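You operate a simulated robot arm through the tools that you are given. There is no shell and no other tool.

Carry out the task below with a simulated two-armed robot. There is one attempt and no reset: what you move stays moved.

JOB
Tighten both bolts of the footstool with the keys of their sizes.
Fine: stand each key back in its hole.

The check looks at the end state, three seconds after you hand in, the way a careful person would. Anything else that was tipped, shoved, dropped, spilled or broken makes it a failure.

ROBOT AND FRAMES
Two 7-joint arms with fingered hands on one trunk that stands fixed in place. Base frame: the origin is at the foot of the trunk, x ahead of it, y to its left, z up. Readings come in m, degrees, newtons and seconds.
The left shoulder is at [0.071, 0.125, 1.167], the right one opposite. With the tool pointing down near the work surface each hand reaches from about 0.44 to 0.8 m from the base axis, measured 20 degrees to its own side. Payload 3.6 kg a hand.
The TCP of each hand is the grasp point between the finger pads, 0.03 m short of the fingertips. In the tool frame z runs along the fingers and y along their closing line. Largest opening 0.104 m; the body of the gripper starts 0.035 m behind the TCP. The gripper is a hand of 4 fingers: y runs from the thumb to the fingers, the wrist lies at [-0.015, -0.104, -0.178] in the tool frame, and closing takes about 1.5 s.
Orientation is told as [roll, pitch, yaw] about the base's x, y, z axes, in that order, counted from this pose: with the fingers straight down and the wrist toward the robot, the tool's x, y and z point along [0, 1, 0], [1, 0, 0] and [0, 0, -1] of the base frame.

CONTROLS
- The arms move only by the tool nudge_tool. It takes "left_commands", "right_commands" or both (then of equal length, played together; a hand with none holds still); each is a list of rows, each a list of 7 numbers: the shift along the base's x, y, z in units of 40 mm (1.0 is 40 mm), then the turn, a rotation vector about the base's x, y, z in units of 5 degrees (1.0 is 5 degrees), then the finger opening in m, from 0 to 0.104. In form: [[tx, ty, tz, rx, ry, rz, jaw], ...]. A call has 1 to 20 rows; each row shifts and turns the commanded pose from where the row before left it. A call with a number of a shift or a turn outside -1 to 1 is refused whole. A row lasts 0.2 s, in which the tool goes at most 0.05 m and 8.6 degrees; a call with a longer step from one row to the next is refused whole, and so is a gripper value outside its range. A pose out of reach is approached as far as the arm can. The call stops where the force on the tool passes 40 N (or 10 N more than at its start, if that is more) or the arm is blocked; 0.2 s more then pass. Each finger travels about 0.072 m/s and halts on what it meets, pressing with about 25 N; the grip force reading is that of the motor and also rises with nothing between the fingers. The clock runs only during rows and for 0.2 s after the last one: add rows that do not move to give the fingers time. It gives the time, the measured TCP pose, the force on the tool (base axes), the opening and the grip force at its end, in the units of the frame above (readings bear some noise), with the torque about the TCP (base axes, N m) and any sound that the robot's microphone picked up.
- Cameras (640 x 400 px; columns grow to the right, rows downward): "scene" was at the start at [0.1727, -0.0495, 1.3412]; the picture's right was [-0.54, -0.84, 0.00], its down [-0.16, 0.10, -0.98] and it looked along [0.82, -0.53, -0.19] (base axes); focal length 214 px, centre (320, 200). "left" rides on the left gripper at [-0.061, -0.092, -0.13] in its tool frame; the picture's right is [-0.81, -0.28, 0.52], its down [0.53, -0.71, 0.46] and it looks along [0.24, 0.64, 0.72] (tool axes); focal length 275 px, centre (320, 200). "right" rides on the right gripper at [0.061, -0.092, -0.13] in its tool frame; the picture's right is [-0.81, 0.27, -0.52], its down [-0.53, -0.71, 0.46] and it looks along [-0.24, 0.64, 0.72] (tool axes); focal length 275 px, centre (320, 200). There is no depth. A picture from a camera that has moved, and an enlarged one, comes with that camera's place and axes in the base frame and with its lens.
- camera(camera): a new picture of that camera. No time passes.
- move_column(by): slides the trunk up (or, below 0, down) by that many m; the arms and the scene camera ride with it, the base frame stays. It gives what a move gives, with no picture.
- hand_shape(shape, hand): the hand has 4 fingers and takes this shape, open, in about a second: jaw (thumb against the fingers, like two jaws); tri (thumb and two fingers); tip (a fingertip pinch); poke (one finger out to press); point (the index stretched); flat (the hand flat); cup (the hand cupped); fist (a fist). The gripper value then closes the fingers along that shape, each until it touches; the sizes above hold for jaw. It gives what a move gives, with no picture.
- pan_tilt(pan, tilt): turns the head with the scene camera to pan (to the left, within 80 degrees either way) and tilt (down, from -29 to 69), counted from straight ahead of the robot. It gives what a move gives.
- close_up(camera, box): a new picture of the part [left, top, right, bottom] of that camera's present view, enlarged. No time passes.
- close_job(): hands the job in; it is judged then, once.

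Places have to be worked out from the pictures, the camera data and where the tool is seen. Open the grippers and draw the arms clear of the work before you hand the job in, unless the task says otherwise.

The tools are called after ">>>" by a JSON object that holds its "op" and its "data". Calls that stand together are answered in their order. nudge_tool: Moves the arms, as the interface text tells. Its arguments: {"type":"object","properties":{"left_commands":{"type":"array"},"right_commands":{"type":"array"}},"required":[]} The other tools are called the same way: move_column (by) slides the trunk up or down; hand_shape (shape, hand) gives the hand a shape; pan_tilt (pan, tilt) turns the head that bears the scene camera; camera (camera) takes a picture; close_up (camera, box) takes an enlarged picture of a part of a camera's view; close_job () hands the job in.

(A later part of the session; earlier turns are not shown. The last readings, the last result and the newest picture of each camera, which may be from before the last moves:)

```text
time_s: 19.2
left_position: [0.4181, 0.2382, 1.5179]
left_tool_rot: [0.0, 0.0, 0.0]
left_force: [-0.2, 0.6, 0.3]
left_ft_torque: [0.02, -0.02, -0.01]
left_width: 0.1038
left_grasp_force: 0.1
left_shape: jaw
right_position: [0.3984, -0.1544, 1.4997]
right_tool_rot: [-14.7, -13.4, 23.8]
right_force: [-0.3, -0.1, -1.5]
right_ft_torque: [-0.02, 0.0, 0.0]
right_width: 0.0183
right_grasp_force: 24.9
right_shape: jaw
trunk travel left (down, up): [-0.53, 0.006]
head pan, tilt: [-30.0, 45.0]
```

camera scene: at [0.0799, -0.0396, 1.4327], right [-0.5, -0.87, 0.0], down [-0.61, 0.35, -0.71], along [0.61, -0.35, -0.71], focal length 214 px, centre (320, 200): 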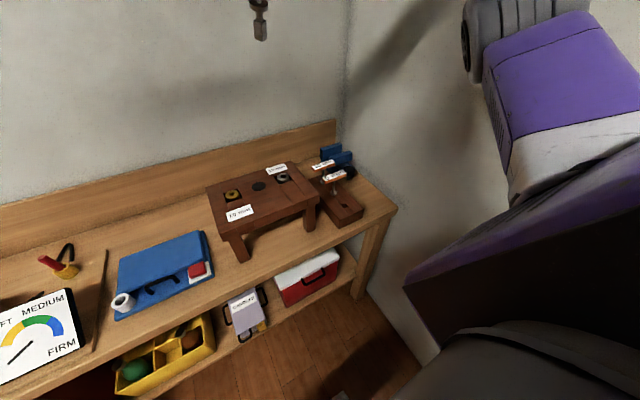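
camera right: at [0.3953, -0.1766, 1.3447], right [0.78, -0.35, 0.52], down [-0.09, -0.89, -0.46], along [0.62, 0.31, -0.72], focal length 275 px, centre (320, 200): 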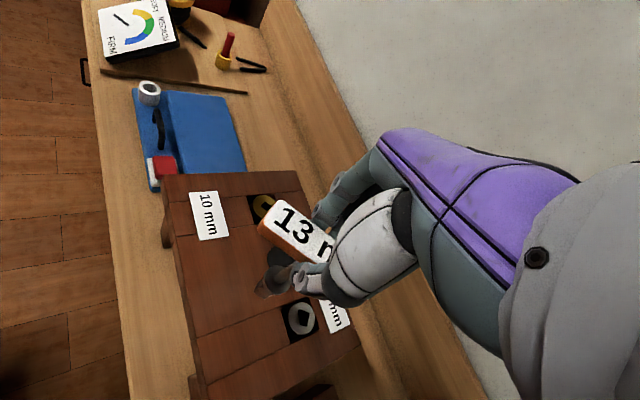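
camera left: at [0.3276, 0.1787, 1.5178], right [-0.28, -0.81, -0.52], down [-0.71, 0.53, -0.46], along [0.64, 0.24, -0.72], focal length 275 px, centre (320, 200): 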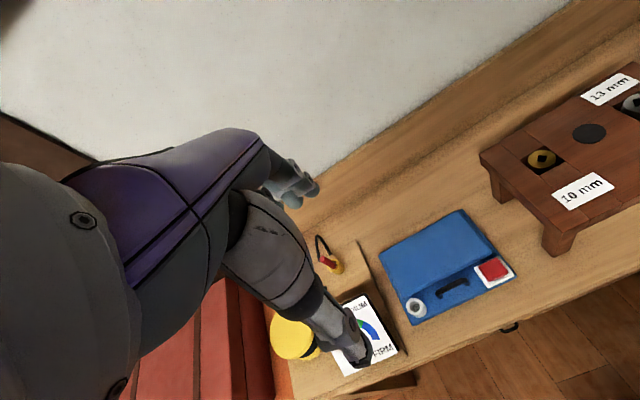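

The command now starts from the measured pose. I undo the tilt (about 8° about x, 18° about y) and then lower the trunk back.

>>> {"op": "nudge_tool", "data": {"right_commands": [[0, 0, 0, 0.402, 0.91, 0.086, 0.0], [0, 0, 0, 0.402, 0.91, 0.086, 0.0], [0, 0, 0, 0.402, 0.91, 0.086, 0.0], [0, 0, 0, 0.402, 0.91, 0.086, 0.0], [0, 0, 0, 0, 0, 0, 0.0]]}}

```text
time_s: 20.4
left_position: [0.4178, 0.2387, 1.518]
left_tool_rot: [0.0, 0.0, 0.0]
left_force: [-0.2, 0.2, -0.1]
left_ft_torque: [-0.01, -0.02, -0.06]
left_width: 0.1039
left_grasp_force: 0.1
left_shape: jaw
right_position: [0.3976, -0.153, 1.4993]
right_tool_rot: [-0.1, 0.1, 23.9]
right_force: [0.2, -0.5, -0.5]
right_ft_torque: [0.01, 0.01, 0.0]
right_width: 0.0185
right_grasp_force: 24.5
right_shape: jaw
trunk travel left (down, up): [-0.53, 0.006]
head pan, tilt: [-30.0, 45.0]
```

The hand is upright again at yaw 23.9°. With the trunk still high, I move to above the grey bolt at z about 1.20 to test reach there.

>>> {"op": "nudge_tool", "data": {"right_commands": [[0.5125, -0.119, -0.9375, 0, 0, 0, 0.0], [0.5125, -0.119, -0.9375, 0, 0, 0, 0.0], [0.5125, -0.119, -0.9375, 0, 0, 0, 0.0], [0.5125, -0.119, -0.9375, 0, 0, 0, 0.0], [0.5125, -0.119, -0.9375, 0, 0, 0, 0.0], [0.5125, -0.119, -0.9375, 0, 0, 0, 0.0], [0.5125, -0.119, -0.9375, 0, 0, 0, 0.0], [0.5125, -0.119, -0.9375, 0, 0, 0, 0.0], [0, 0, 0, 0, 0, 0, 0.0]]}}

>>> {"op": "camera", "data": {"camera": "scene"}}

```text
time_s: 22.4
left_position: [0.4177, 0.2387, 1.5202]
left_tool_rot: [0.0, -0.1, 0.0]
left_force: [0.0, -0.1, 0.7]
left_ft_torque: [0.02, -0.02, 0.01]
left_width: 0.1039
left_grasp_force: 0.1
left_shape: jaw
right_position: [0.5621, -0.1912, 1.1993]
right_tool_rot: [-0.1, 0.1, 24.0]
right_force: [-0.2, 0.3, -0.6]
right_ft_torque: [0.02, -0.05, -0.01]
right_width: 0.0184
right_grasp_force: 24.8
right_shape: jaw
trunk travel left (down, up): [-0.53, 0.006]
head pan, tilt: [-30.0, 45.0]
```

```text
taken
camera scene: at [0.078, -0.0395, 1.4331], right [-0.5, -0.87, 0.0], down [-0.61, 0.35, -0.71], along [0.61, -0.35, -0.71], focal length 214 px, centre (320, 200)
```

scene: 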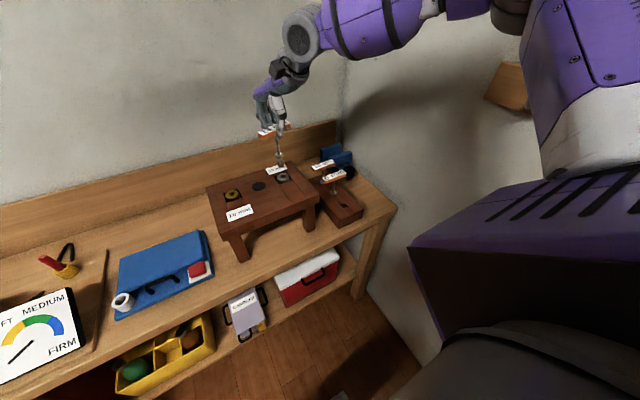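

Reachable here with the trunk high. Now I turn from 24° to about 54.6° in place.

>>> {"op": "nudge_tool", "data": {"right_commands": [[0, 0, 0, 0, 0, 0.874, 0.0], [0, 0, 0, 0, 0, 0.874, 0.0], [0, 0, 0, 0, 0, 0.874, 0.0], [0, 0, 0, 0, 0, 0.874, 0.0], [0, 0, 0, 0, 0, 0.874, 0.0], [0, 0, 0, 0, 0, 0.874, 0.0], [0, 0, 0, 0, 0, 0.874, 0.0], [0, 0, 0, 0, 0, 0, 0.0]]}}

>>> {"op": "camera", "data": {"camera": "scene"}}

```text
time_s: 24.2
left_position: [0.4185, 0.2381, 1.5183]
left_tool_rot: [0.0, 0.1, 0.0]
left_force: [-0.7, 0.6, 0.8]
left_ft_torque: [-0.02, -0.02, -0.02]
left_width: 0.1037
left_grasp_force: 0.1
left_shape: jaw
right_position: [0.4496, -0.0809, 1.183]
right_tool_rot: [-0.4, 0.1, 53.9]
right_force: [0.1, -0.5, -2.0]
right_ft_torque: [-0.02, -0.01, 0.02]
right_width: 0.0187
right_grasp_force: 24.8
right_shape: jaw
right hand out of reach, approached as far as the arm can: row 2, 3, 4, 5, 6, 7
trunk travel left (down, up): [-0.53, 0.006]
head pan, tilt: [-30.0, 45.0]
```

```text
taken
camera scene: at [0.079, -0.0398, 1.4329], right [-0.5, -0.87, 0.0], down [-0.61, 0.35, -0.71], along [0.61, -0.35, -0.71], focal length 214 px, centre (320, 200)
```

scene: 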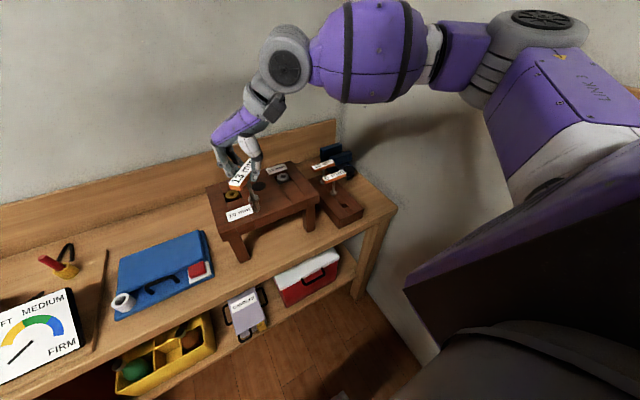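

At this spot the yaw limit on the positive side is near +30°. I back off, return over the grey bolt, and test the other matching orientation, yaw -35.4°.

>>> {"op": "nudge_tool", "data": {"right_commands": [[0, 0, 0.5, 0, 0, 0, 0.0], [0, 0, 0.5, 0, 0, 0, 0.0], [0.234, -0.229, 0, 0, 0, -0.99, 0.0], [0.234, -0.229, 0, 0, 0, -0.99, 0.0], [0.234, -0.229, 0, 0, 0, -0.99, 0.0], [0.234, -0.229, 0, 0, 0, -0.99, 0.0], [0.234, -0.229, 0, 0, 0, -0.99, 0.0], [0.234, -0.229, 0, 0, 0, -0.99, 0.0], [0.234, -0.229, 0, 0, 0, -0.99, 0.0], [0.234, -0.229, 0, 0, 0, -0.99, 0.0], [0.234, -0.229, 0, 0, 0, -0.99, 0.0], [0.234, -0.229, 0, 0, 0, -0.99, 0.0], [0.234, -0.229, 0, 0, 0, -0.99, 0.0], [0.234, -0.229, 0, 0, 0, -0.99, 0.0], [0, 0, 0, 0, 0, -0.99, 0.0], [0, 0, 0, 0, 0, -0.99, 0.0], [0, 0, 0, 0, 0, -0.99, 0.0], [0, 0, 0, 0, 0, -0.99, 0.0], [0, 0, 0, 0, 0, -0.99, 0.0], [0, 0, 0, 0, 0, -0.99, 0.0]]}}

>>> {"op": "camera", "data": {"camera": "scene"}}

```text
time_s: 28.4
left_position: [0.4186, 0.2377, 1.5179]
left_tool_rot: [0.1, 0.0, -0.1]
left_force: [0.1, -0.3, -0.8]
left_ft_torque: [-0.01, 0.0, 0.02]
left_width: 0.1037
left_grasp_force: 0.0
left_shape: jaw
right_position: [0.5585, -0.1894, 1.2233]
right_tool_rot: [0.0, 0.2, -34.6]
right_force: [0.5, 1.3, -1.8]
right_ft_torque: [0.0, 0.02, 0.03]
right_width: 0.0187
right_grasp_force: 24.6
right_shape: jaw
right hand out of reach, approached as far as the arm can: row 1
trunk travel left (down, up): [-0.53, 0.006]
head pan, tilt: [-30.0, 45.0]
```

```text
taken
camera scene: at [0.0793, -0.0396, 1.4329], right [-0.5, -0.87, 0.0], down [-0.61, 0.35, -0.71], along [0.61, -0.35, -0.71], focal length 214 px, centre (320, 200)
```

scene: 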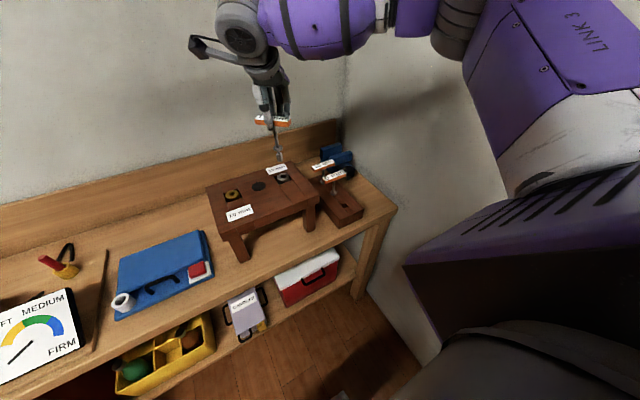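

Yaw -34.6° is reachable. I test how far clockwise the wrist can go from here, still clear above the bolt.

>>> {"op": "nudge_tool", "data": {"right_commands": [[0, 0, 0, 0, 0, -1, 0.0], [0, 0, 0, 0, 0, -1, 0.0], [0, 0, 0, 0, 0, -1, 0.0], [0, 0, 0, 0, 0, -1, 0.0], [0, 0, 0, 0, 0, -1, 0.0], [0, 0, 0, 0, 0, -1, 0.0], [0, 0, 0, 0, 0, -1, 0.0], [0, 0, 0, 0, 0, -1, 0.0], [0, 0, 0, 0, 0, -1, 0.0], [0, 0, 0, 0, 0, -1, 0.0], [0, 0, 0, 0, 0, 0, 0.0]]}}

```text
time_s: 30.8
left_position: [0.4182, 0.2389, 1.5177]
left_tool_rot: [0.0, 0.0, 0.1]
left_force: [0.2, 0.3, -0.4]
left_ft_torque: [-0.02, -0.01, -0.01]
left_width: 0.1036
left_grasp_force: 0.0
left_shape: jaw
right_position: [0.5078, -0.2425, 1.2165]
right_tool_rot: [0.1, 0.1, -84.7]
right_force: [0.3, -0.5, -1.0]
right_ft_torque: [0.01, 0.01, 0.04]
right_width: 0.0184
right_grasp_force: 24.9
right_shape: jaw
right hand out of reach, approached as far as the arm can: row 3, 4, 5, 6, 7, 8, 9, 10
trunk travel left (down, up): [-0.53, 0.006]
head pan, tilt: [-30.0, 45.0]
```

The clockwise limit here is about -45° with the trunk high, but the hand reached -85° 5 cm nearer the shoulder. So a nearer shoulder (trunk at its first height) should give more wrist range. I rise first, return to yaw -35° over the bolt, then lower the trunk.

>>> {"op": "nudge_tool", "data": {"right_commands": [[0, 0, 0.9, 0, 0, 0, 0.0], [0, 0, 0.9, 0, 0, 0, 0.0], [0, 0, 0.9, 0, 0, 0, 0.0], [0, 0, 0.9, 0, 0, 0, 0.0], [0.1, 0.129, 0, 0, 0, 0.986, 0.0], [0.1, 0.129, 0, 0, 0, 0.986, 0.0], [0.1, 0.129, 0, 0, 0, 0.986, 0.0], [0.1, 0.129, 0, 0, 0, 0.986, 0.0], [0.1, 0.129, 0, 0, 0, 0.986, 0.0], [0.1, 0.129, 0, 0, 0, 0.986, 0.0], [0.1, 0.129, 0, 0, 0, 0.986, 0.0], [0.1, 0.129, 0, 0, 0, 0.986, 0.0], [0.1, 0.129, 0, 0, 0, 0.986, 0.0], [0.1, 0.129, 0, 0, 0, 0.986, 0.0], [0, 0, 0, 0, 0, 0, 0.0]]}}

```text
time_s: 34.0
left_position: [0.419, 0.2384, 1.5183]
left_tool_rot: [0.0, 0.0, 0.0]
left_force: [-0.1, 0.5, -0.5]
left_ft_torque: [-0.01, -0.03, 0.02]
left_width: 0.1036
left_grasp_force: 0.0
left_shape: jaw
right_position: [0.5203, -0.2242, 1.3428]
right_tool_rot: [0.0, 0.1, -35.2]
right_force: [-0.1, 0.9, -1.5]
right_ft_torque: [-0.01, 0.03, 0.0]
right_width: 0.0188
right_grasp_force: 25.4
right_shape: jaw
right hand out of reach, approached as far as the arm can: row 1, 2, 3, 4
trunk travel left (down, up): [-0.53, 0.006]
head pan, tilt: [-30.0, 45.0]
```

The key is now at z 1.34 and clear. I lower the trunk by 0.13 m; the key tip should end near z 1.09, above the stool.

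>>> {"op": "move_column", "data": {"by": -0.13}}

>>> {"op": "camera", "data": {"camera": "scene"}}

```text
time_s: 35.6
left_position: [0.4182, 0.2383, 1.3883]
left_tool_rot: [0.0, 0.0, 0.0]
left_force: [-0.8, 0.6, -0.1]
left_ft_torque: [0.02, 0.02, -0.03]
left_width: 0.1035
left_grasp_force: 0.0
left_shape: jaw
right_position: [0.5193, -0.223, 1.2135]
right_tool_rot: [0.1, 0.1, -35.4]
right_force: [0.1, -0.1, -0.6]
right_ft_torque: [0.03, -0.01, 0.01]
right_width: 0.0187
right_grasp_force: 25.3
right_shape: jaw
trunk travel left (down, up): [-0.4, 0.136]
head pan, tilt: [-30.0, 45.0]
```

```text
taken
camera scene: at [0.1648, -0.0396, 1.2875], right [-0.5, -0.87, 0.0], down [-0.61, 0.35, -0.71], along [0.61, -0.35, -0.71], focal length 214 px, centre (320, 200)
```

scene: 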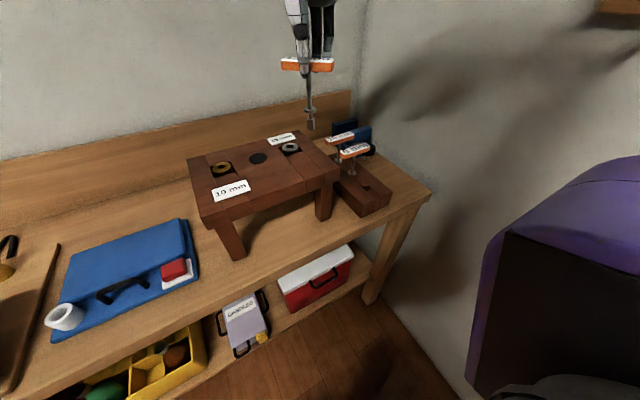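

Good. I move over the grey bolt and test how far clockwise the wrist goes at this trunk height.

>>> {"op": "nudge_tool", "data": {"right_commands": [[0.53, 0.4, -0.1, 0, 0, 0, 0.0], [0.53, 0.4, -0.1, 0, 0, 0, 0.0], [0, 0, 0, 0, 0, -1, 0.0], [0, 0, 0, 0, 0, -1, 0.0], [0, 0, 0, 0, 0, -1, 0.0], [0, 0, 0, 0, 0, -1, 0.0], [0, 0, 0, 0, 0, -1, 0.0], [0, 0, 0, 0, 0, -1, 0.0], [0, 0, 0, 0, 0, -1, 0.0], [0, 0, 0, 0, 0, -1, 0.0], [0, 0, 0, 0, 0, -1, 0.0], [0, 0, 0, 0, 0, -1, 0.0], [0, 0, 0, 0, 0, 0, 0.0]]}}

```text
time_s: 38.4
left_position: [0.4193, 0.238, 1.3879]
left_tool_rot: [0.0, 0.0, 0.1]
left_force: [-0.2, -0.1, -0.2]
left_ft_torque: [-0.04, -0.01, 0.0]
left_width: 0.1037
left_grasp_force: 0.0
left_shape: jaw
right_position: [0.523, -0.2469, 1.1785]
right_tool_rot: [0.2, 0.2, -85.3]
right_force: [0.6, -0.2, -1.3]
right_ft_torque: [0.0, 0.0, 0.0]
right_width: 0.0189
right_grasp_force: 25.0
right_shape: jaw
right hand out of reach, approached as far as the arm can: row 6, 7, 8, 9, 10, 11, 12
trunk travel left (down, up): [-0.4, 0.136]
head pan, tilt: [-30.0, 45.0]
```

The clockwise limit at this height is about -52°; at the lower seated height it should be a bit more. I return over the grey bolt at yaw -35.4° to line up for insertion.

>>> {"op": "nudge_tool", "data": {"right_commands": [[0, 0, 0.6, 0, 0, 0, 0.0], [0, 0, 0, 0, 0, 0.998, 0.0], [0.0975, 0.14, 0, 0, 0, 0.998, 0.0], [0.0975, 0.14, 0, 0, 0, 0.998, 0.0], [0.0975, 0.14, 0, 0, 0, 0.998, 0.0], [0.0975, 0.14, 0, 0, 0, 0.998, 0.0], [0.0975, 0.14, 0, 0, 0, 0.998, 0.0], [0.0975, 0.14, 0, 0, 0, 0.998, 0.0], [0.0975, 0.14, 0, 0, 0, 0.998, 0.0], [0.0975, 0.14, 0, 0, 0, 0.998, 0.0], [0.0975, 0.14, 0, 0, 0, 0.998, 0.0], [0.0975, 0.14, 0, 0, 0, 0, 0.0], [0, 0, 0, 0, 0, 0, 0.0]]}}

>>> {"op": "close_up", "data": {"camera": "scene", "box": [250, 40, 350, 190]}}

>>> {"op": "camera", "data": {"camera": "right"}}

>>> {"op": "camera", "data": {"camera": "left"}}

```text
time_s: 41.2
left_position: [0.4184, 0.2384, 1.3893]
left_tool_rot: [0.0, 0.0, 0.0]
left_force: [1.2, 0.1, 0.7]
left_ft_torque: [-0.01, -0.02, 0.01]
left_width: 0.1036
left_grasp_force: 0.0
left_shape: jaw
right_position: [0.5559, -0.1975, 1.1986]
right_tool_rot: [0.0, 0.0, -35.5]
right_force: [0.3, 0.6, -0.6]
right_ft_torque: [0.02, 0.04, 0.0]
right_width: 0.0186
right_grasp_force: 25.2
right_shape: jaw
right hand out of reach, approached as far as the arm can: row 1
trunk travel left (down, up): [-0.4, 0.136]
head pan, tilt: [-30.0, 45.0]
```

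```text
2.67 times, centred on (300, 115) of scene
camera zoom: at [0.1647, -0.0397, 1.2875], right [-0.5, -0.87, 0.0], down [-0.61, 0.35, -0.71], along [0.61, -0.35, -0.71], focal length 572 px, centre (373, 427)
```

zoom: 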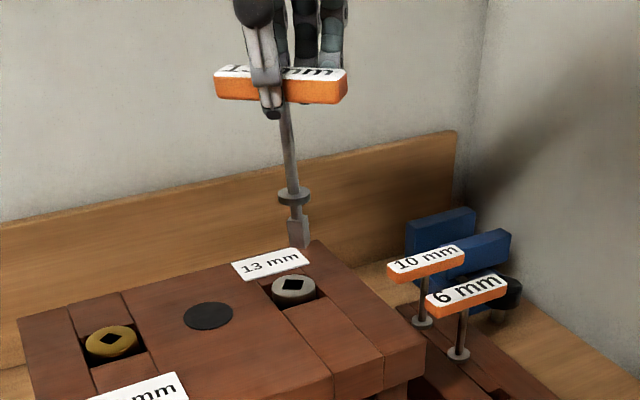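

```text
taken
camera right: at [0.5183, -0.0935, 1.3288], right [-0.24, -0.82, 0.52], down [-0.89, -0.02, -0.45], along [0.38, -0.57, -0.73], focal length 275 px, centre (320, 200)
```

right: 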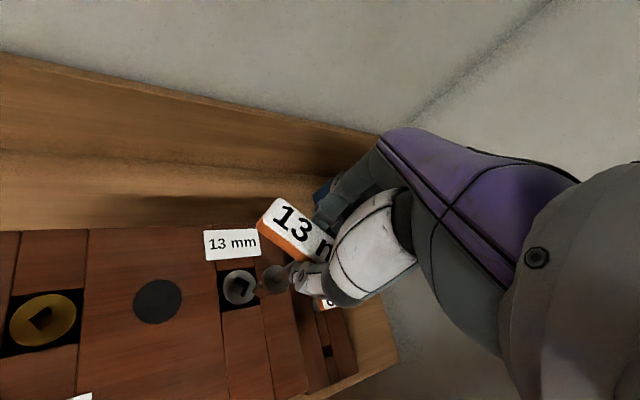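

```text
taken
camera left: at [0.3276, 0.1786, 1.5186], right [-0.28, -0.81, -0.52], down [-0.71, 0.53, -0.46], along [0.64, 0.24, -0.72], focal length 275 px, centre (320, 200)
```

left: 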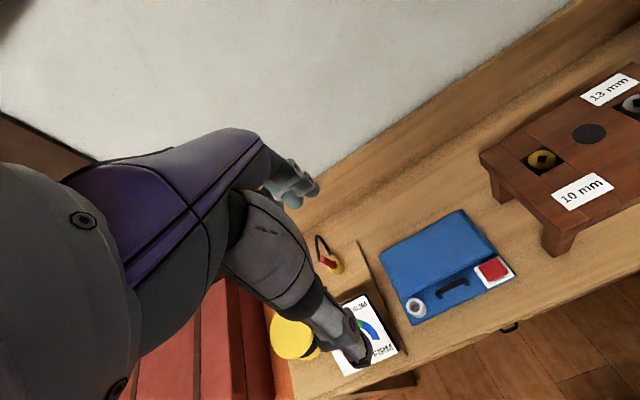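

The bit hangs vertical slightly beyond and above the grey bolt. I take close-ups from both cameras to compute the remaining offset.

>>> {"op": "close_up", "data": {"camera": "scene", "box": [280, 100, 320, 160]}}

>>> {"op": "close_up", "data": {"camera": "right", "box": [210, 245, 310, 325]}}

```text
6.67 times, centred on (300, 130) of scene
camera zoom: at [0.1647, -0.0397, 1.2875], right [-0.5, -0.87, 0.0], down [-0.61, 0.35, -0.71], along [0.61, -0.35, -0.71], focal length 1430 px, centre (453, 667)
```

zoom: 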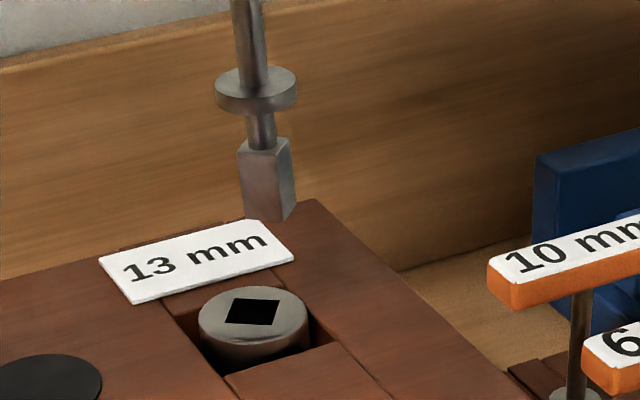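

```text
5.00 times, centred on (260, 285) of right
camera zoom: at [0.5183, -0.0935, 1.3288], right [-0.24, -0.82, 0.52], down [-0.89, -0.02, -0.45], along [0.38, -0.57, -0.73], focal length 1376 px, centre (620, -225)
```

zoom: 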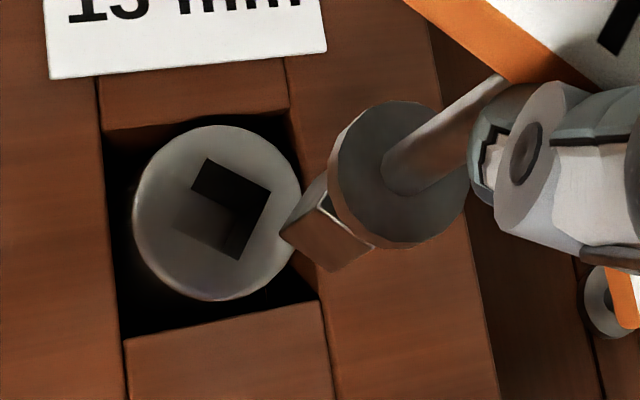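

The bit's orientation seems several degrees off the hole's; I zoom in much further on bit and hole to measure exactly.

>>> {"op": "close_up", "data": {"camera": "right", "box": [245, 260, 305, 305]}}

>>> {"op": "close_up", "data": {"camera": "right", "box": [215, 255, 275, 310]}}

>>> {"op": "close_up", "data": {"camera": "scene", "box": [284, 108, 304, 138]}}

>>> {"op": "close_up", "data": {"camera": "right", "box": [240, 180, 360, 300]}}

```text
8.89 times, centred on (275, 282) of right
camera zoom: at [0.5183, -0.0935, 1.3288], right [-0.24, -0.82, 0.52], down [-0.89, -0.02, -0.45], along [0.38, -0.57, -0.73], focal length 2447 px, centre (720, -533)
```

zoom: 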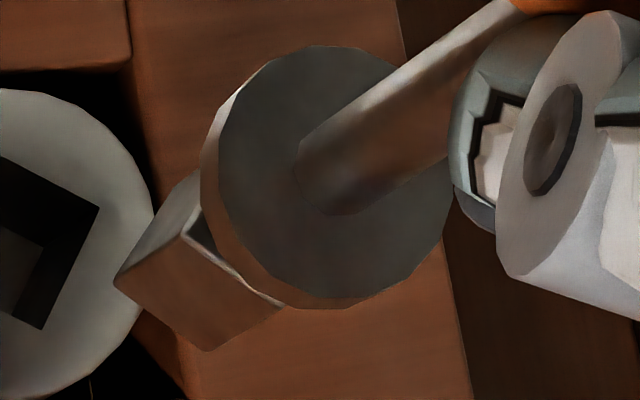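

```text
7.27 times, centred on (245, 282) of right
camera zoom: at [0.5183, -0.0935, 1.3288], right [-0.24, -0.82, 0.52], down [-0.89, -0.02, -0.45], along [0.38, -0.57, -0.73], focal length 2002 px, centre (866, -400)
```

zoom: 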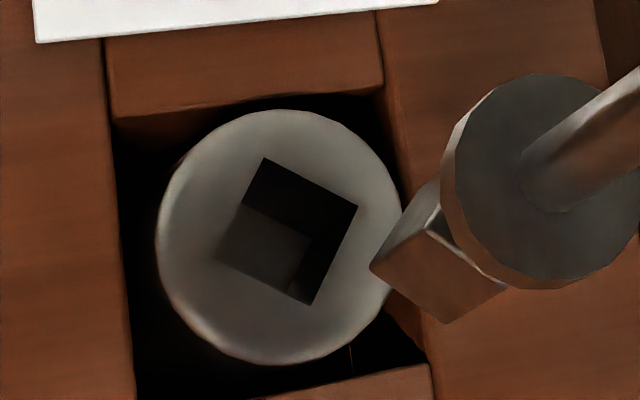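

```text
13.33 times, centred on (294, 123) of scene
camera zoom: at [0.1647, -0.0397, 1.2875], right [-0.5, -0.87, 0.0], down [-0.61, 0.35, -0.71], along [0.61, -0.35, -0.71], focal length 2860 px, centre (667, 1227)
```

zoom: 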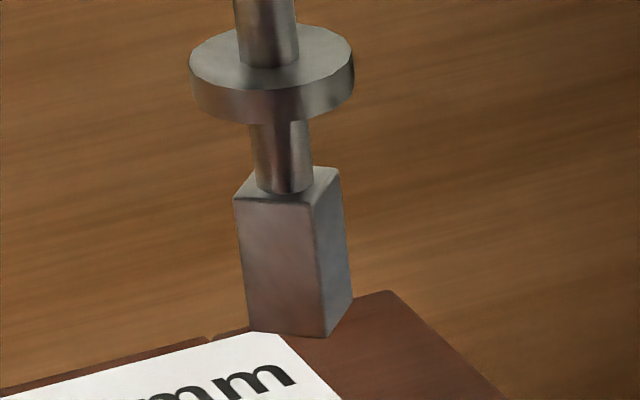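

```text
3.33 times, centred on (300, 240) of right
camera zoom: at [0.5183, -0.0935, 1.3288], right [-0.24, -0.82, 0.52], down [-0.89, -0.02, -0.45], along [0.38, -0.57, -0.73], focal length 918 px, centre (387, 67)
```

zoom: 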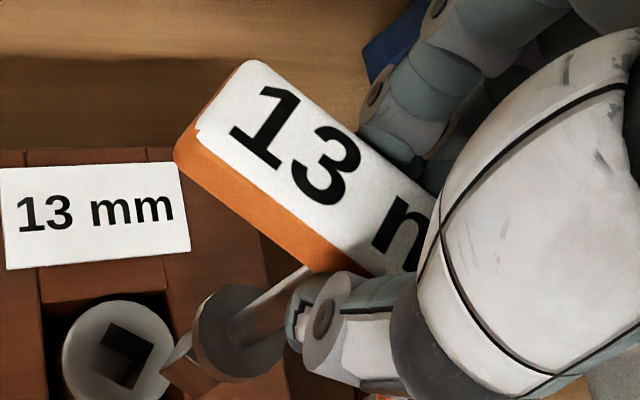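

Both views agree: the bit centre is at (0.5568, -0.1998, 1.071), turned 46.5° (it sits about -8° in the hand). The hole centre is at (0.5702, -0.1945, 1.028), turned 54.4°, and about 2.5 mm wider than the bit. I shift by (+13.4, +5.3) mm, turn +8° and come down to 1 cm above.

>>> {"op": "nudge_tool", "data": {"right_commands": [[0.168, 0.066, -0.2, 0, 0, 0.8, 0.0], [0.168, 0.066, -0.3, 0, 0, 0.8, 0.0], [0, 0, -0.3, 0, 0, 0, 0.0], [0, 0, 0, 0, 0, 0, 0.0]]}}

>>> {"op": "close_up", "data": {"camera": "scene", "box": [270, 110, 310, 165]}}

>>> {"op": "close_up", "data": {"camera": "right", "box": [220, 230, 310, 310]}}

```text
time_s: 42.2
left_position: [0.4191, 0.2382, 1.388]
left_tool_rot: [0.0, 0.0, -0.1]
left_force: [-0.4, -0.1, -0.6]
left_ft_torque: [0.02, -0.01, 0.0]
left_width: 0.1039
left_grasp_force: 0.2
left_shape: jaw
right_position: [0.5704, -0.1931, 1.1654]
right_tool_rot: [0.0, 0.1, -27.5]
right_force: [0.5, 0.3, -1.2]
right_ft_torque: [0.0, -0.01, 0.01]
right_width: 0.0186
right_grasp_force: 24.9
right_shape: jaw
trunk travel left (down, up): [-0.4, 0.136]
head pan, tilt: [-30.0, 45.0]
```

```text
7.27 times, centred on (290, 138) of scene
camera zoom: at [0.1649, -0.0396, 1.2875], right [-0.5, -0.87, 0.0], down [-0.61, 0.35, -0.71], along [0.61, -0.35, -0.71], focal length 1560 px, centre (538, 654)
```

zoom: 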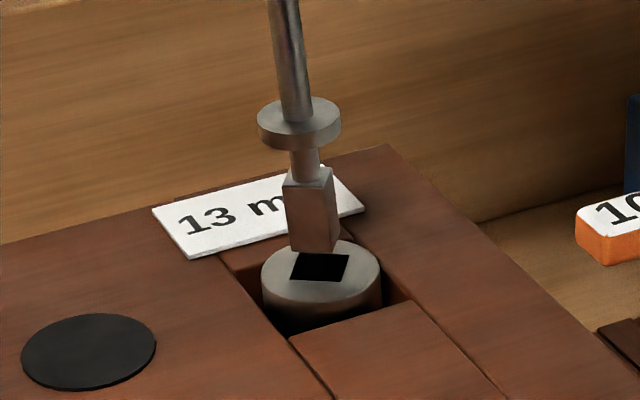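

```text
5.00 times, centred on (265, 270) of right
camera zoom: at [0.5181, -0.0949, 1.2964], right [-0.13, -0.85, 0.52], down [-0.88, -0.14, -0.45], along [0.46, -0.51, -0.73], focal length 1376 px, centre (595, -150)
```

zoom: 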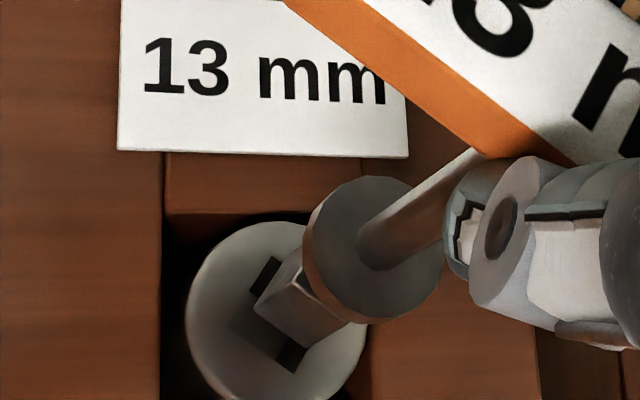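

The bit is now right above the hole and nearly parallel to it. I zoom in once more for a last offset check.

>>> {"op": "close_up", "data": {"camera": "scene", "box": [282, 130, 298, 152]}}

>>> {"op": "close_up", "data": {"camera": "right", "box": [250, 270, 300, 310]}}

```text
16.00 times, centred on (290, 141) of scene
camera zoom: at [0.1649, -0.0396, 1.2875], right [-0.5, -0.87, 0.0], down [-0.61, 0.35, -0.71], along [0.61, -0.35, -0.71], focal length 3432 px, centre (800, 1144)
```

zoom: 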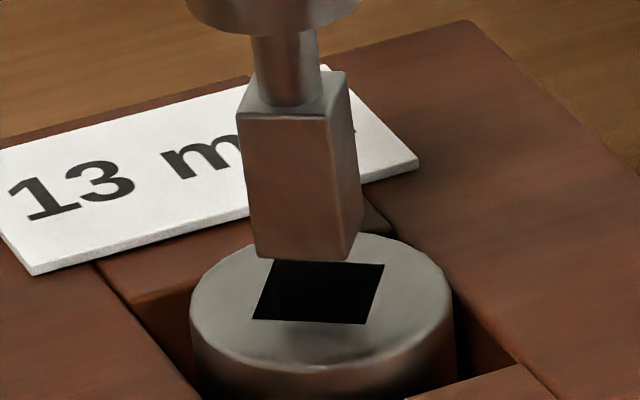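

```text
10.00 times, centred on (275, 290) of right
camera zoom: at [0.5181, -0.0949, 1.2964], right [-0.13, -0.85, 0.52], down [-0.88, -0.14, -0.45], along [0.46, -0.51, -0.73], focal length 2753 px, centre (770, -700)
```

zoom: 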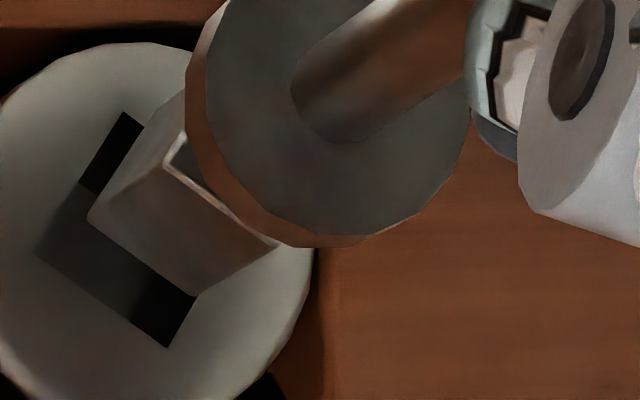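

Bit and hole agree to within 1 mm and 1°; the tip is about 8 mm above the bolt. I lower in 4 mm steps while watching the force.

>>> {"op": "nudge_tool", "data": {"right_commands": [[-0.012, 0, -0.1, 0, 0, 0, 0.0], [0, 0, -0.1, 0, 0, 0, 0.0], [0, 0, -0.1, 0, 0, 0, 0.0], [0, 0, -0.1, 0, 0, 0, 0.0], [0, 0, 0, 0, 0, 0, 0.0]]}}

>>> {"op": "close_up", "data": {"camera": "scene", "box": [270, 110, 310, 165]}}

>>> {"op": "close_up", "data": {"camera": "right", "box": [220, 230, 310, 310]}}

```text
time_s: 43.4
left_position: [0.4193, 0.2388, 1.3886]
left_tool_rot: [0.0, -0.1, 0.0]
left_force: [0.8, 1.1, 0.4]
left_ft_torque: [0.02, -0.02, -0.01]
left_width: 0.1036
left_grasp_force: 0.1
left_shape: jaw
right_position: [0.569, -0.1931, 1.1503]
right_tool_rot: [0.0, 0.2, -27.4]
right_force: [0.3, 0.7, -0.2]
right_ft_torque: [0.02, 0.02, 0.01]
right_width: 0.0189
right_grasp_force: 24.9
right_shape: jaw
trunk travel left (down, up): [-0.4, 0.136]
head pan, tilt: [-30.0, 45.0]
```

```text
7.27 times, centred on (290, 138) of scene
camera zoom: at [0.165, -0.0396, 1.2874], right [-0.5, -0.87, 0.0], down [-0.61, 0.35, -0.71], along [0.61, -0.35, -0.71], focal length 1560 px, centre (538, 654)
```

zoom: 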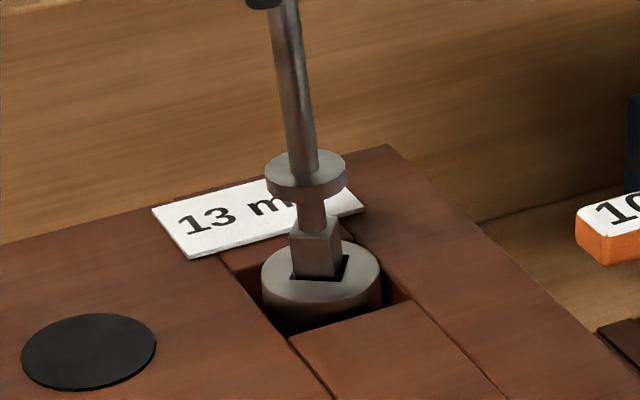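

```text
5.00 times, centred on (265, 270) of right
camera zoom: at [0.5176, -0.0949, 1.2803], right [-0.13, -0.85, 0.52], down [-0.88, -0.14, -0.45], along [0.46, -0.51, -0.73], focal length 1376 px, centre (595, -150)
```

zoom: 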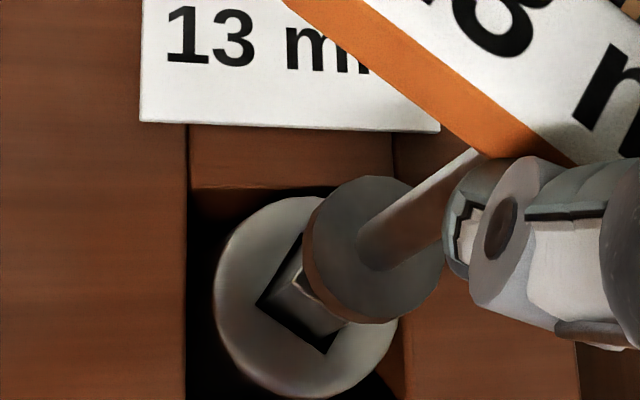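

The bit has gone into the hole without resistance. I continue down in 2 mm steps until it seats.

>>> {"op": "nudge_tool", "data": {"right_commands": [[0, 0, -0.05, 0, 0, 0, 0.0], [0, 0, -0.05, 0, 0, 0, 0.0], [0, 0, -0.05, 0, 0, 0, 0.0], [0, 0, -0.05, 0, 0, 0, 0.0]]}}

>>> {"op": "close_up", "data": {"camera": "scene", "box": [270, 110, 310, 165]}}

```text
time_s: 44.4
left_position: [0.4196, 0.2383, 1.3889]
left_tool_rot: [-0.1, 0.0, 0.0]
left_force: [-0.6, 0.0, -0.7]
left_ft_torque: [-0.01, 0.02, 0.0]
left_width: 0.1036
left_grasp_force: 0.0
left_shape: jaw
right_position: [0.5697, -0.1927, 1.142]
right_tool_rot: [0.0, 0.2, -27.5]
right_force: [0.1, 0.3, -1.1]
right_ft_torque: [0.01, 0.02, 0.01]
right_width: 0.0184
right_grasp_force: 24.4
right_shape: jaw
trunk travel left (down, up): [-0.4, 0.136]
head pan, tilt: [-30.0, 45.0]
```

```text
7.27 times, centred on (290, 138) of scene
camera zoom: at [0.165, -0.0396, 1.2874], right [-0.5, -0.87, 0.0], down [-0.61, 0.35, -0.71], along [0.61, -0.35, -0.71], focal length 1560 px, centre (538, 654)
```

zoom: 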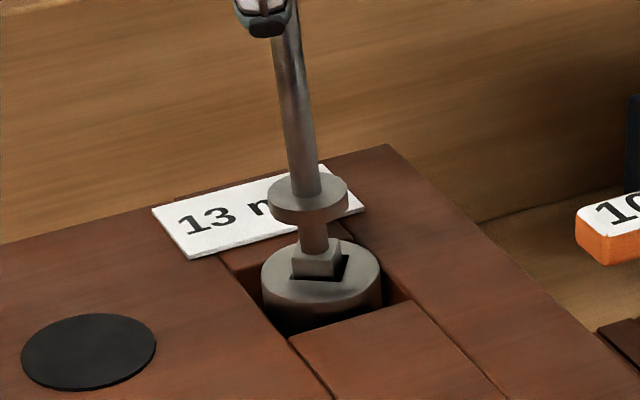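

Still free, about 13 mm deep. I continue another few millimetres.

>>> {"op": "nudge_tool", "data": {"right_commands": [[0, 0, -0.05, 0, 0, 0, 0.0], [0, 0, -0.05, 0, 0, 0, 0.0], [0, 0, 0, 0, 0, 0, 0.0]]}}

```text
time_s: 45.2
left_position: [0.4187, 0.2374, 1.3876]
left_tool_rot: [0.0, 0.0, 0.0]
left_force: [0.6, 0.3, 0.1]
left_ft_torque: [-0.03, -0.03, 0.02]
left_width: 0.1037
left_grasp_force: 0.0
left_shape: jaw
right_position: [0.5688, -0.1924, 1.1378]
right_tool_rot: [0.1, 0.1, -27.5]
right_force: [0.3, -0.5, -1.2]
right_ft_torque: [0.0, -0.01, 0.01]
right_width: 0.0185
right_grasp_force: 24.8
right_shape: jaw
trunk travel left (down, up): [-0.4, 0.136]
head pan, tilt: [-30.0, 45.0]
```

Still no contact; I keep going down in small steps.

>>> {"op": "nudge_tool", "data": {"right_commands": [[0, 0, -0.05, 0, 0, 0, 0.0], [0, 0, -0.05, 0, 0, 0, 0.0], [0, 0, 0, 0, 0, 0, 0.0]]}}

>>> {"op": "close_up", "data": {"camera": "scene", "box": [270, 110, 310, 165]}}

```text
time_s: 46.0
left_position: [0.4182, 0.2391, 1.3879]
left_tool_rot: [0.1, 0.0, 0.0]
left_force: [1.4, 0.5, 0.2]
left_ft_torque: [0.01, -0.03, 0.03]
left_width: 0.1038
left_grasp_force: 0.1
left_shape: jaw
right_position: [0.5689, -0.1933, 1.1345]
right_tool_rot: [0.0, -0.1, -27.5]
right_force: [-1.0, -0.1, 5.3]
right_ft_torque: [-0.01, -0.01, 0.0]
right_width: 0.0188
right_grasp_force: 24.9
right_shape: jaw
trunk travel left (down, up): [-0.4, 0.136]
head pan, tilt: [-30.0, 45.0]
```

```text
7.27 times, centred on (290, 138) of scene
camera zoom: at [0.1646, -0.0395, 1.2876], right [-0.5, -0.87, 0.0], down [-0.61, 0.35, -0.71], along [0.61, -0.35, -0.71], focal length 1560 px, centre (538, 654)
```

zoom: 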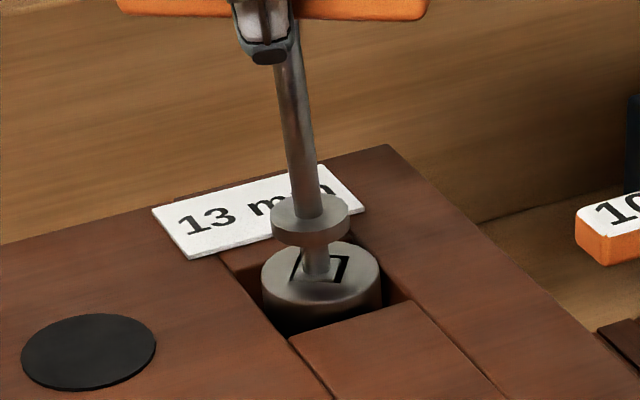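

The bit touches the bottom of the hole (5 N up) and is fully inside. I now turn clockwise 15° and read the torque.

>>> {"op": "nudge_tool", "data": {"right_commands": [[0, 0, 0, 0, 0, -0.8, 0.0], [0, 0, 0, 0, 0, -0.8, 0.0], [0, 0, 0, 0, 0, -0.8, 0.0]]}}

>>> {"op": "close_up", "data": {"camera": "scene", "box": [262, 70, 318, 165]}}

>>> {"op": "close_up", "data": {"camera": "right", "box": [220, 200, 330, 310]}}

```text
time_s: 46.8
left_position: [0.4182, 0.238, 1.3886]
left_tool_rot: [-0.1, 0.0, 0.0]
left_force: [-0.1, 0.1, -1.0]
left_ft_torque: [0.0, -0.03, 0.03]
left_width: 0.1037
left_grasp_force: 0.1
left_shape: jaw
right_position: [0.5692, -0.1938, 1.135]
right_tool_rot: [0.0, 0.1, -39.5]
right_force: [0.4, -0.8, 7.1]
right_ft_torque: [-0.05, -0.02, 0.03]
right_width: 0.0188
right_grasp_force: 25.1
right_shape: jaw
trunk travel left (down, up): [-0.4, 0.136]
head pan, tilt: [-30.0, 45.0]
```

```text
4.21 times, centred on (290, 118) of scene
camera zoom: at [0.1645, -0.0395, 1.2875], right [-0.5, -0.87, 0.0], down [-0.61, 0.35, -0.71], along [0.61, -0.35, -0.71], focal length 903 px, centre (446, 547)
```

zoom: 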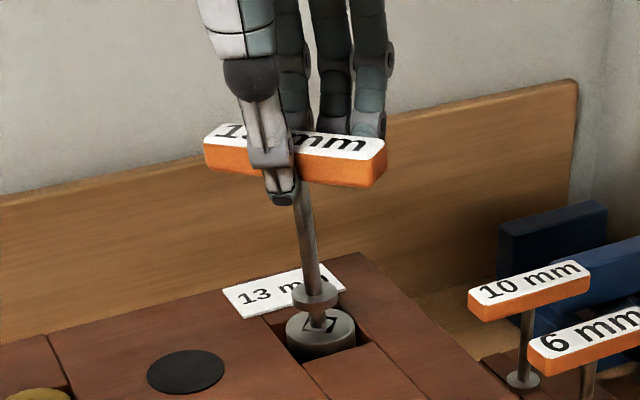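

```text
3.64 times, centred on (275, 255) of right
camera zoom: at [0.5381, -0.0859, 1.2652], right [-0.3, -0.8, 0.52], down [-0.89, 0.04, -0.45], along [0.34, -0.6, -0.73], focal length 1001 px, centre (484, 0)
```

zoom: 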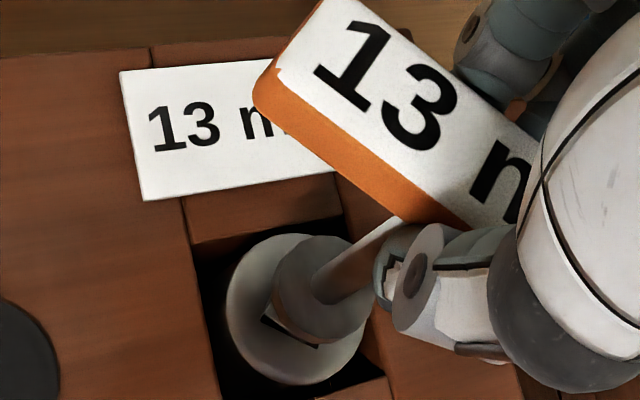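

Hardly any torque yet; I check whether the bolt head has turned or the bit is only taking up slack.

>>> {"op": "close_up", "data": {"camera": "scene", "box": [280, 128, 302, 158]}}

>>> {"op": "close_up", "data": {"camera": "right", "box": [240, 250, 300, 310]}}

```text
13.33 times, centred on (291, 143) of scene
camera zoom: at [0.1645, -0.0395, 1.2875], right [-0.5, -0.87, 0.0], down [-0.61, 0.35, -0.71], along [0.61, -0.35, -0.71], focal length 2860 px, centre (707, 960)
```

zoom: 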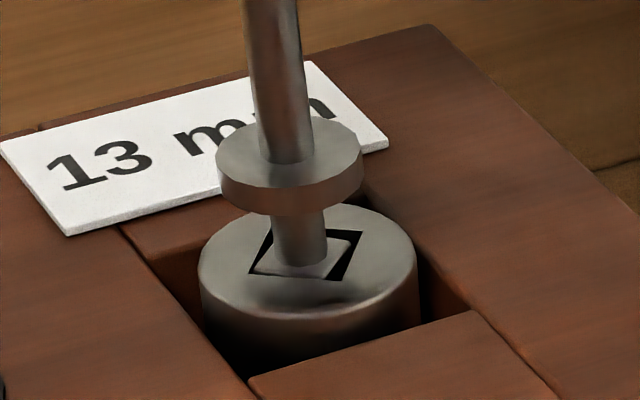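

```text
6.67 times, centred on (270, 280) of right
camera zoom: at [0.5381, -0.0859, 1.2652], right [-0.3, -0.8, 0.52], down [-0.89, 0.04, -0.45], along [0.34, -0.6, -0.73], focal length 1835 px, centre (653, -333)
```

zoom: 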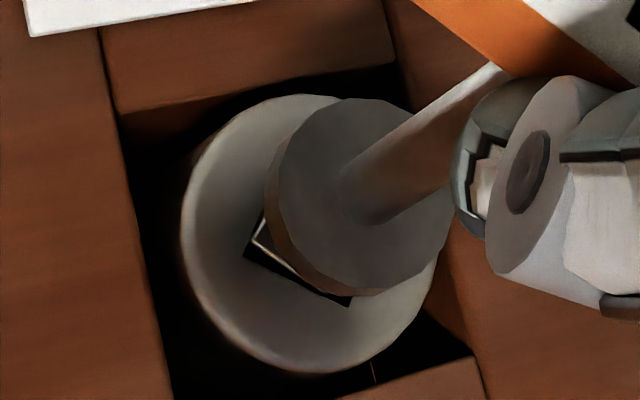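

The hole has turned about 5° with the rest taken by slack, so the bolt is following with little torque. I continue clockwise by 12°.

>>> {"op": "nudge_tool", "data": {"right_commands": [[0, 0, 0, 0, 0, -0.8, 0.0], [0, 0, 0, 0, 0, -0.8, 0.0], [0, 0, 0, 0, 0, -0.8, 0.0]]}}

>>> {"op": "close_up", "data": {"camera": "scene", "box": [280, 128, 302, 158]}}

```text
time_s: 47.6
left_position: [0.419, 0.2376, 1.3885]
left_tool_rot: [0.0, 0.1, 0.0]
left_force: [0.2, 0.4, 0.4]
left_ft_torque: [-0.03, 0.03, 0.01]
left_width: 0.1038
left_grasp_force: 0.1
left_shape: jaw
right_position: [0.5697, -0.1935, 1.1344]
right_tool_rot: [0.0, 0.2, -51.5]
right_force: [1.6, -1.0, 7.1]
right_ft_torque: [-0.08, -0.01, 0.0]
right_width: 0.0188
right_grasp_force: 25.0
right_shape: jaw
trunk travel left (down, up): [-0.4, 0.136]
head pan, tilt: [-30.0, 45.0]
```

```text
13.33 times, centred on (291, 143) of scene
camera zoom: at [0.1645, -0.0396, 1.2875], right [-0.5, -0.87, 0.0], down [-0.61, 0.35, -0.71], along [0.61, -0.35, -0.71], focal length 2860 px, centre (707, 960)
```

zoom: 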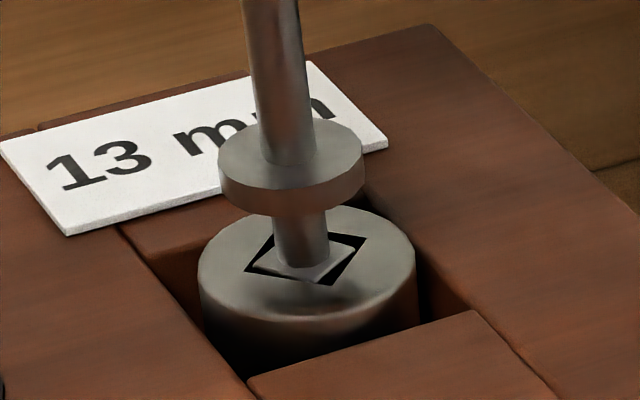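

The bolt follows. I continue clockwise in small steps, watching for the reach limit.

>>> {"op": "nudge_tool", "data": {"right_commands": [[0, 0, 0, 0, 0, -0.8, 0.0], [0, 0, 0, 0, 0, -0.8, 0.0]]}}

```text
time_s: 48.2
left_position: [0.4181, 0.2395, 1.3883]
left_tool_rot: [0.0, 0.0, -0.1]
left_force: [-0.2, -0.1, 0.2]
left_ft_torque: [0.01, 0.03, -0.01]
left_width: 0.1037
left_grasp_force: 0.0
left_shape: jaw
right_position: [0.5687, -0.1932, 1.1344]
right_tool_rot: [0.3, 0.2, -59.4]
right_force: [0.9, -1.6, 7.1]
right_ft_torque: [-0.07, -0.02, 0.02]
right_width: 0.019
right_grasp_force: 24.7
right_shape: jaw
trunk travel left (down, up): [-0.4, 0.136]
head pan, tilt: [-30.0, 45.0]
```

Yaw -59.4° is still reached. I turn another 8°.

>>> {"op": "nudge_tool", "data": {"right_commands": [[0, 0, 0, 0, 0, -0.8, 0.0], [0, 0, 0, 0, 0, -0.8, 0.0]]}}

```text
time_s: 48.8
left_position: [0.42, 0.2371, 1.3885]
left_tool_rot: [0.0, 0.0, 0.1]
left_force: [-0.6, -0.4, 0.7]
left_ft_torque: [0.02, 0.01, -0.01]
left_width: 0.1039
left_grasp_force: 0.0
left_shape: jaw
right_position: [0.5612, -0.2065, 1.1258]
right_tool_rot: [-0.4, 0.4, -67.5]
right_force: [-0.2, 2.7, -1.0]
right_ft_torque: [0.31, 0.05, 0.03]
right_width: 0.0177
right_grasp_force: 24.8
right_shape: jaw
right hand out of reach, approached as far as the arm can: row 1, 2
trunk travel left (down, up): [-0.4, 0.136]
head pan, tilt: [-30.0, 45.0]
```

That passed the reach limit and the hand slid about 13 mm off; I look at what happened to the key.

>>> {"op": "close_up", "data": {"camera": "scene", "box": [250, 60, 340, 170]}}

>>> {"op": "close_up", "data": {"camera": "right", "box": [200, 190, 340, 330]}}

```text
3.64 times, centred on (295, 115) of scene
camera zoom: at [0.1655, -0.0405, 1.2871], right [-0.5, -0.87, 0.0], down [-0.61, 0.35, -0.71], along [0.61, -0.35, -0.71], focal length 780 px, centre (411, 509)
```

zoom: 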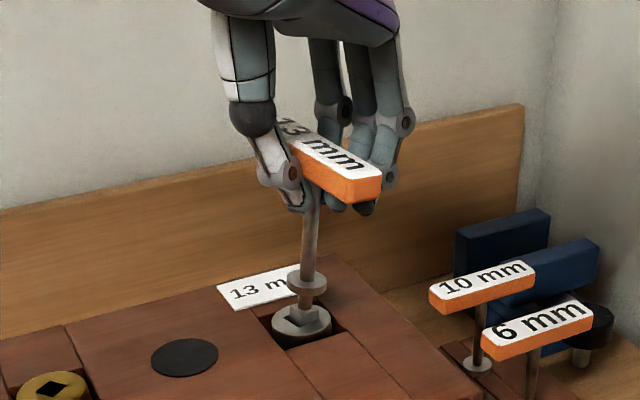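

```text
2.86 times, centred on (270, 260) of right
camera zoom: at [0.5848, -0.0976, 1.2555], right [-0.64, -0.57, 0.52], down [-0.77, 0.46, -0.45], along [0.02, -0.69, -0.73], focal length 786 px, centre (463, 29)
```

zoom: 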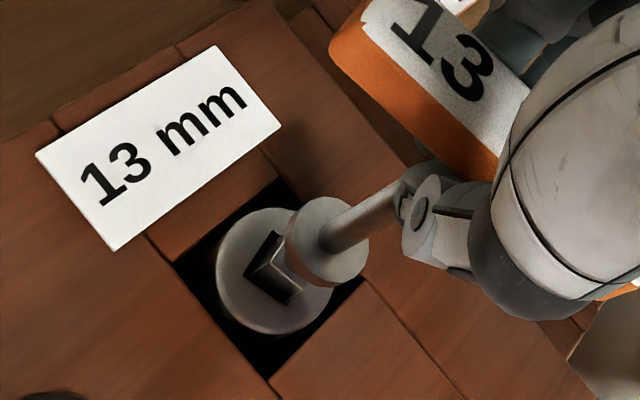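

The key leans but is still in the socket. I move the hand back over the bolt and turn back 8° to stand the key upright.

>>> {"op": "nudge_tool", "data": {"right_commands": [[0.07, 0.11, 0.08, 0, 0, 0.6, 0.0], [0.07, 0.11, 0.08, 0, 0, 0.6, 0.0], [0.07, 0.11, 0.06, 0.08, -0.08, 0.4, 0.0], [0, 0, 0, 0, 0, 0, 0.0]]}}

>>> {"op": "close_up", "data": {"camera": "scene", "box": [250, 60, 340, 170]}}

>>> {"op": "close_up", "data": {"camera": "right", "box": [200, 190, 340, 330]}}

```text
time_s: 49.8
left_position: [0.4187, 0.2377, 1.3879]
left_tool_rot: [0.0, -0.1, 0.0]
left_force: [-0.7, 0.3, 0.2]
left_ft_torque: [0.0, -0.01, -0.02]
left_width: 0.1037
left_grasp_force: 0.0
left_shape: jaw
right_position: [0.5697, -0.1948, 1.1366]
right_tool_rot: [0.6, 0.4, -59.4]
right_force: [-0.6, -0.6, -0.4]
right_ft_torque: [-0.03, -0.03, -0.02]
right_width: 0.0175
right_grasp_force: 24.9
right_shape: jaw
trunk travel left (down, up): [-0.4, 0.136]
head pan, tilt: [-30.0, 45.0]
```

```text
3.64 times, centred on (295, 115) of scene
camera zoom: at [0.1651, -0.0397, 1.2874], right [-0.5, -0.87, 0.0], down [-0.61, 0.35, -0.71], along [0.61, -0.35, -0.71], focal length 780 px, centre (411, 509)
```

zoom: 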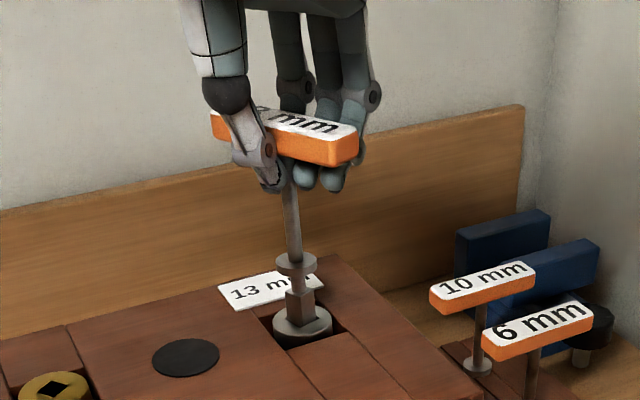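

```text
2.86 times, centred on (270, 260) of right
camera zoom: at [0.5755, -0.0828, 1.2683], right [-0.56, -0.65, 0.51], down [-0.82, 0.35, -0.46], along [0.12, -0.67, -0.73], focal length 786 px, centre (463, 29)
```

zoom: 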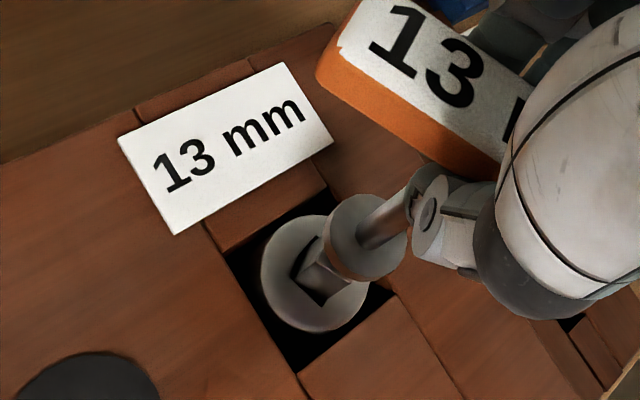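

The key slipped about 9 mm up in the hand but stands upright, its bit partly in the hole. I zoom in on the bolt to measure how far it has turned and whether the key is still square with it.

>>> {"op": "close_up", "data": {"camera": "scene", "box": [280, 120, 302, 158]}}

>>> {"op": "close_up", "data": {"camera": "right", "box": [235, 245, 305, 315]}}

```text
10.53 times, centred on (291, 139) of scene
camera zoom: at [0.1651, -0.0397, 1.2874], right [-0.5, -0.87, 0.0], down [-0.61, 0.35, -0.71], along [0.61, -0.35, -0.71], focal length 2258 px, centre (625, 842)
```

zoom: 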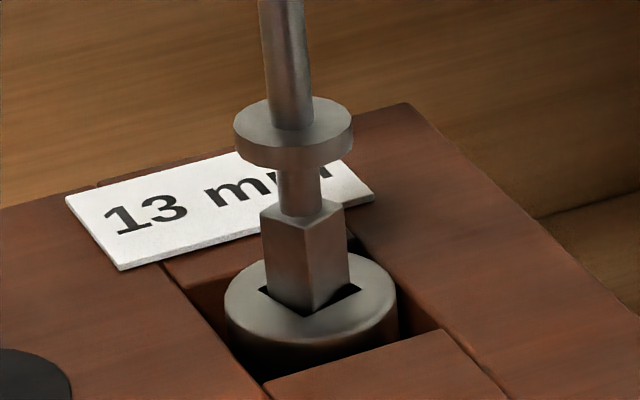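

```text
5.71 times, centred on (270, 280) of right
camera zoom: at [0.5755, -0.0828, 1.2683], right [-0.56, -0.65, 0.51], down [-0.82, 0.35, -0.46], along [0.12, -0.67, -0.73], focal length 1573 px, centre (606, -257)
```

zoom: 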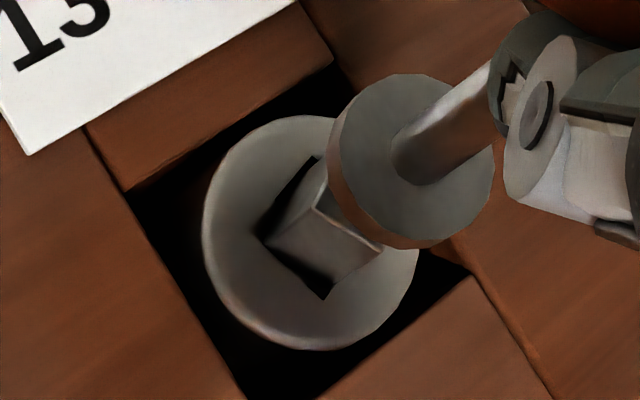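

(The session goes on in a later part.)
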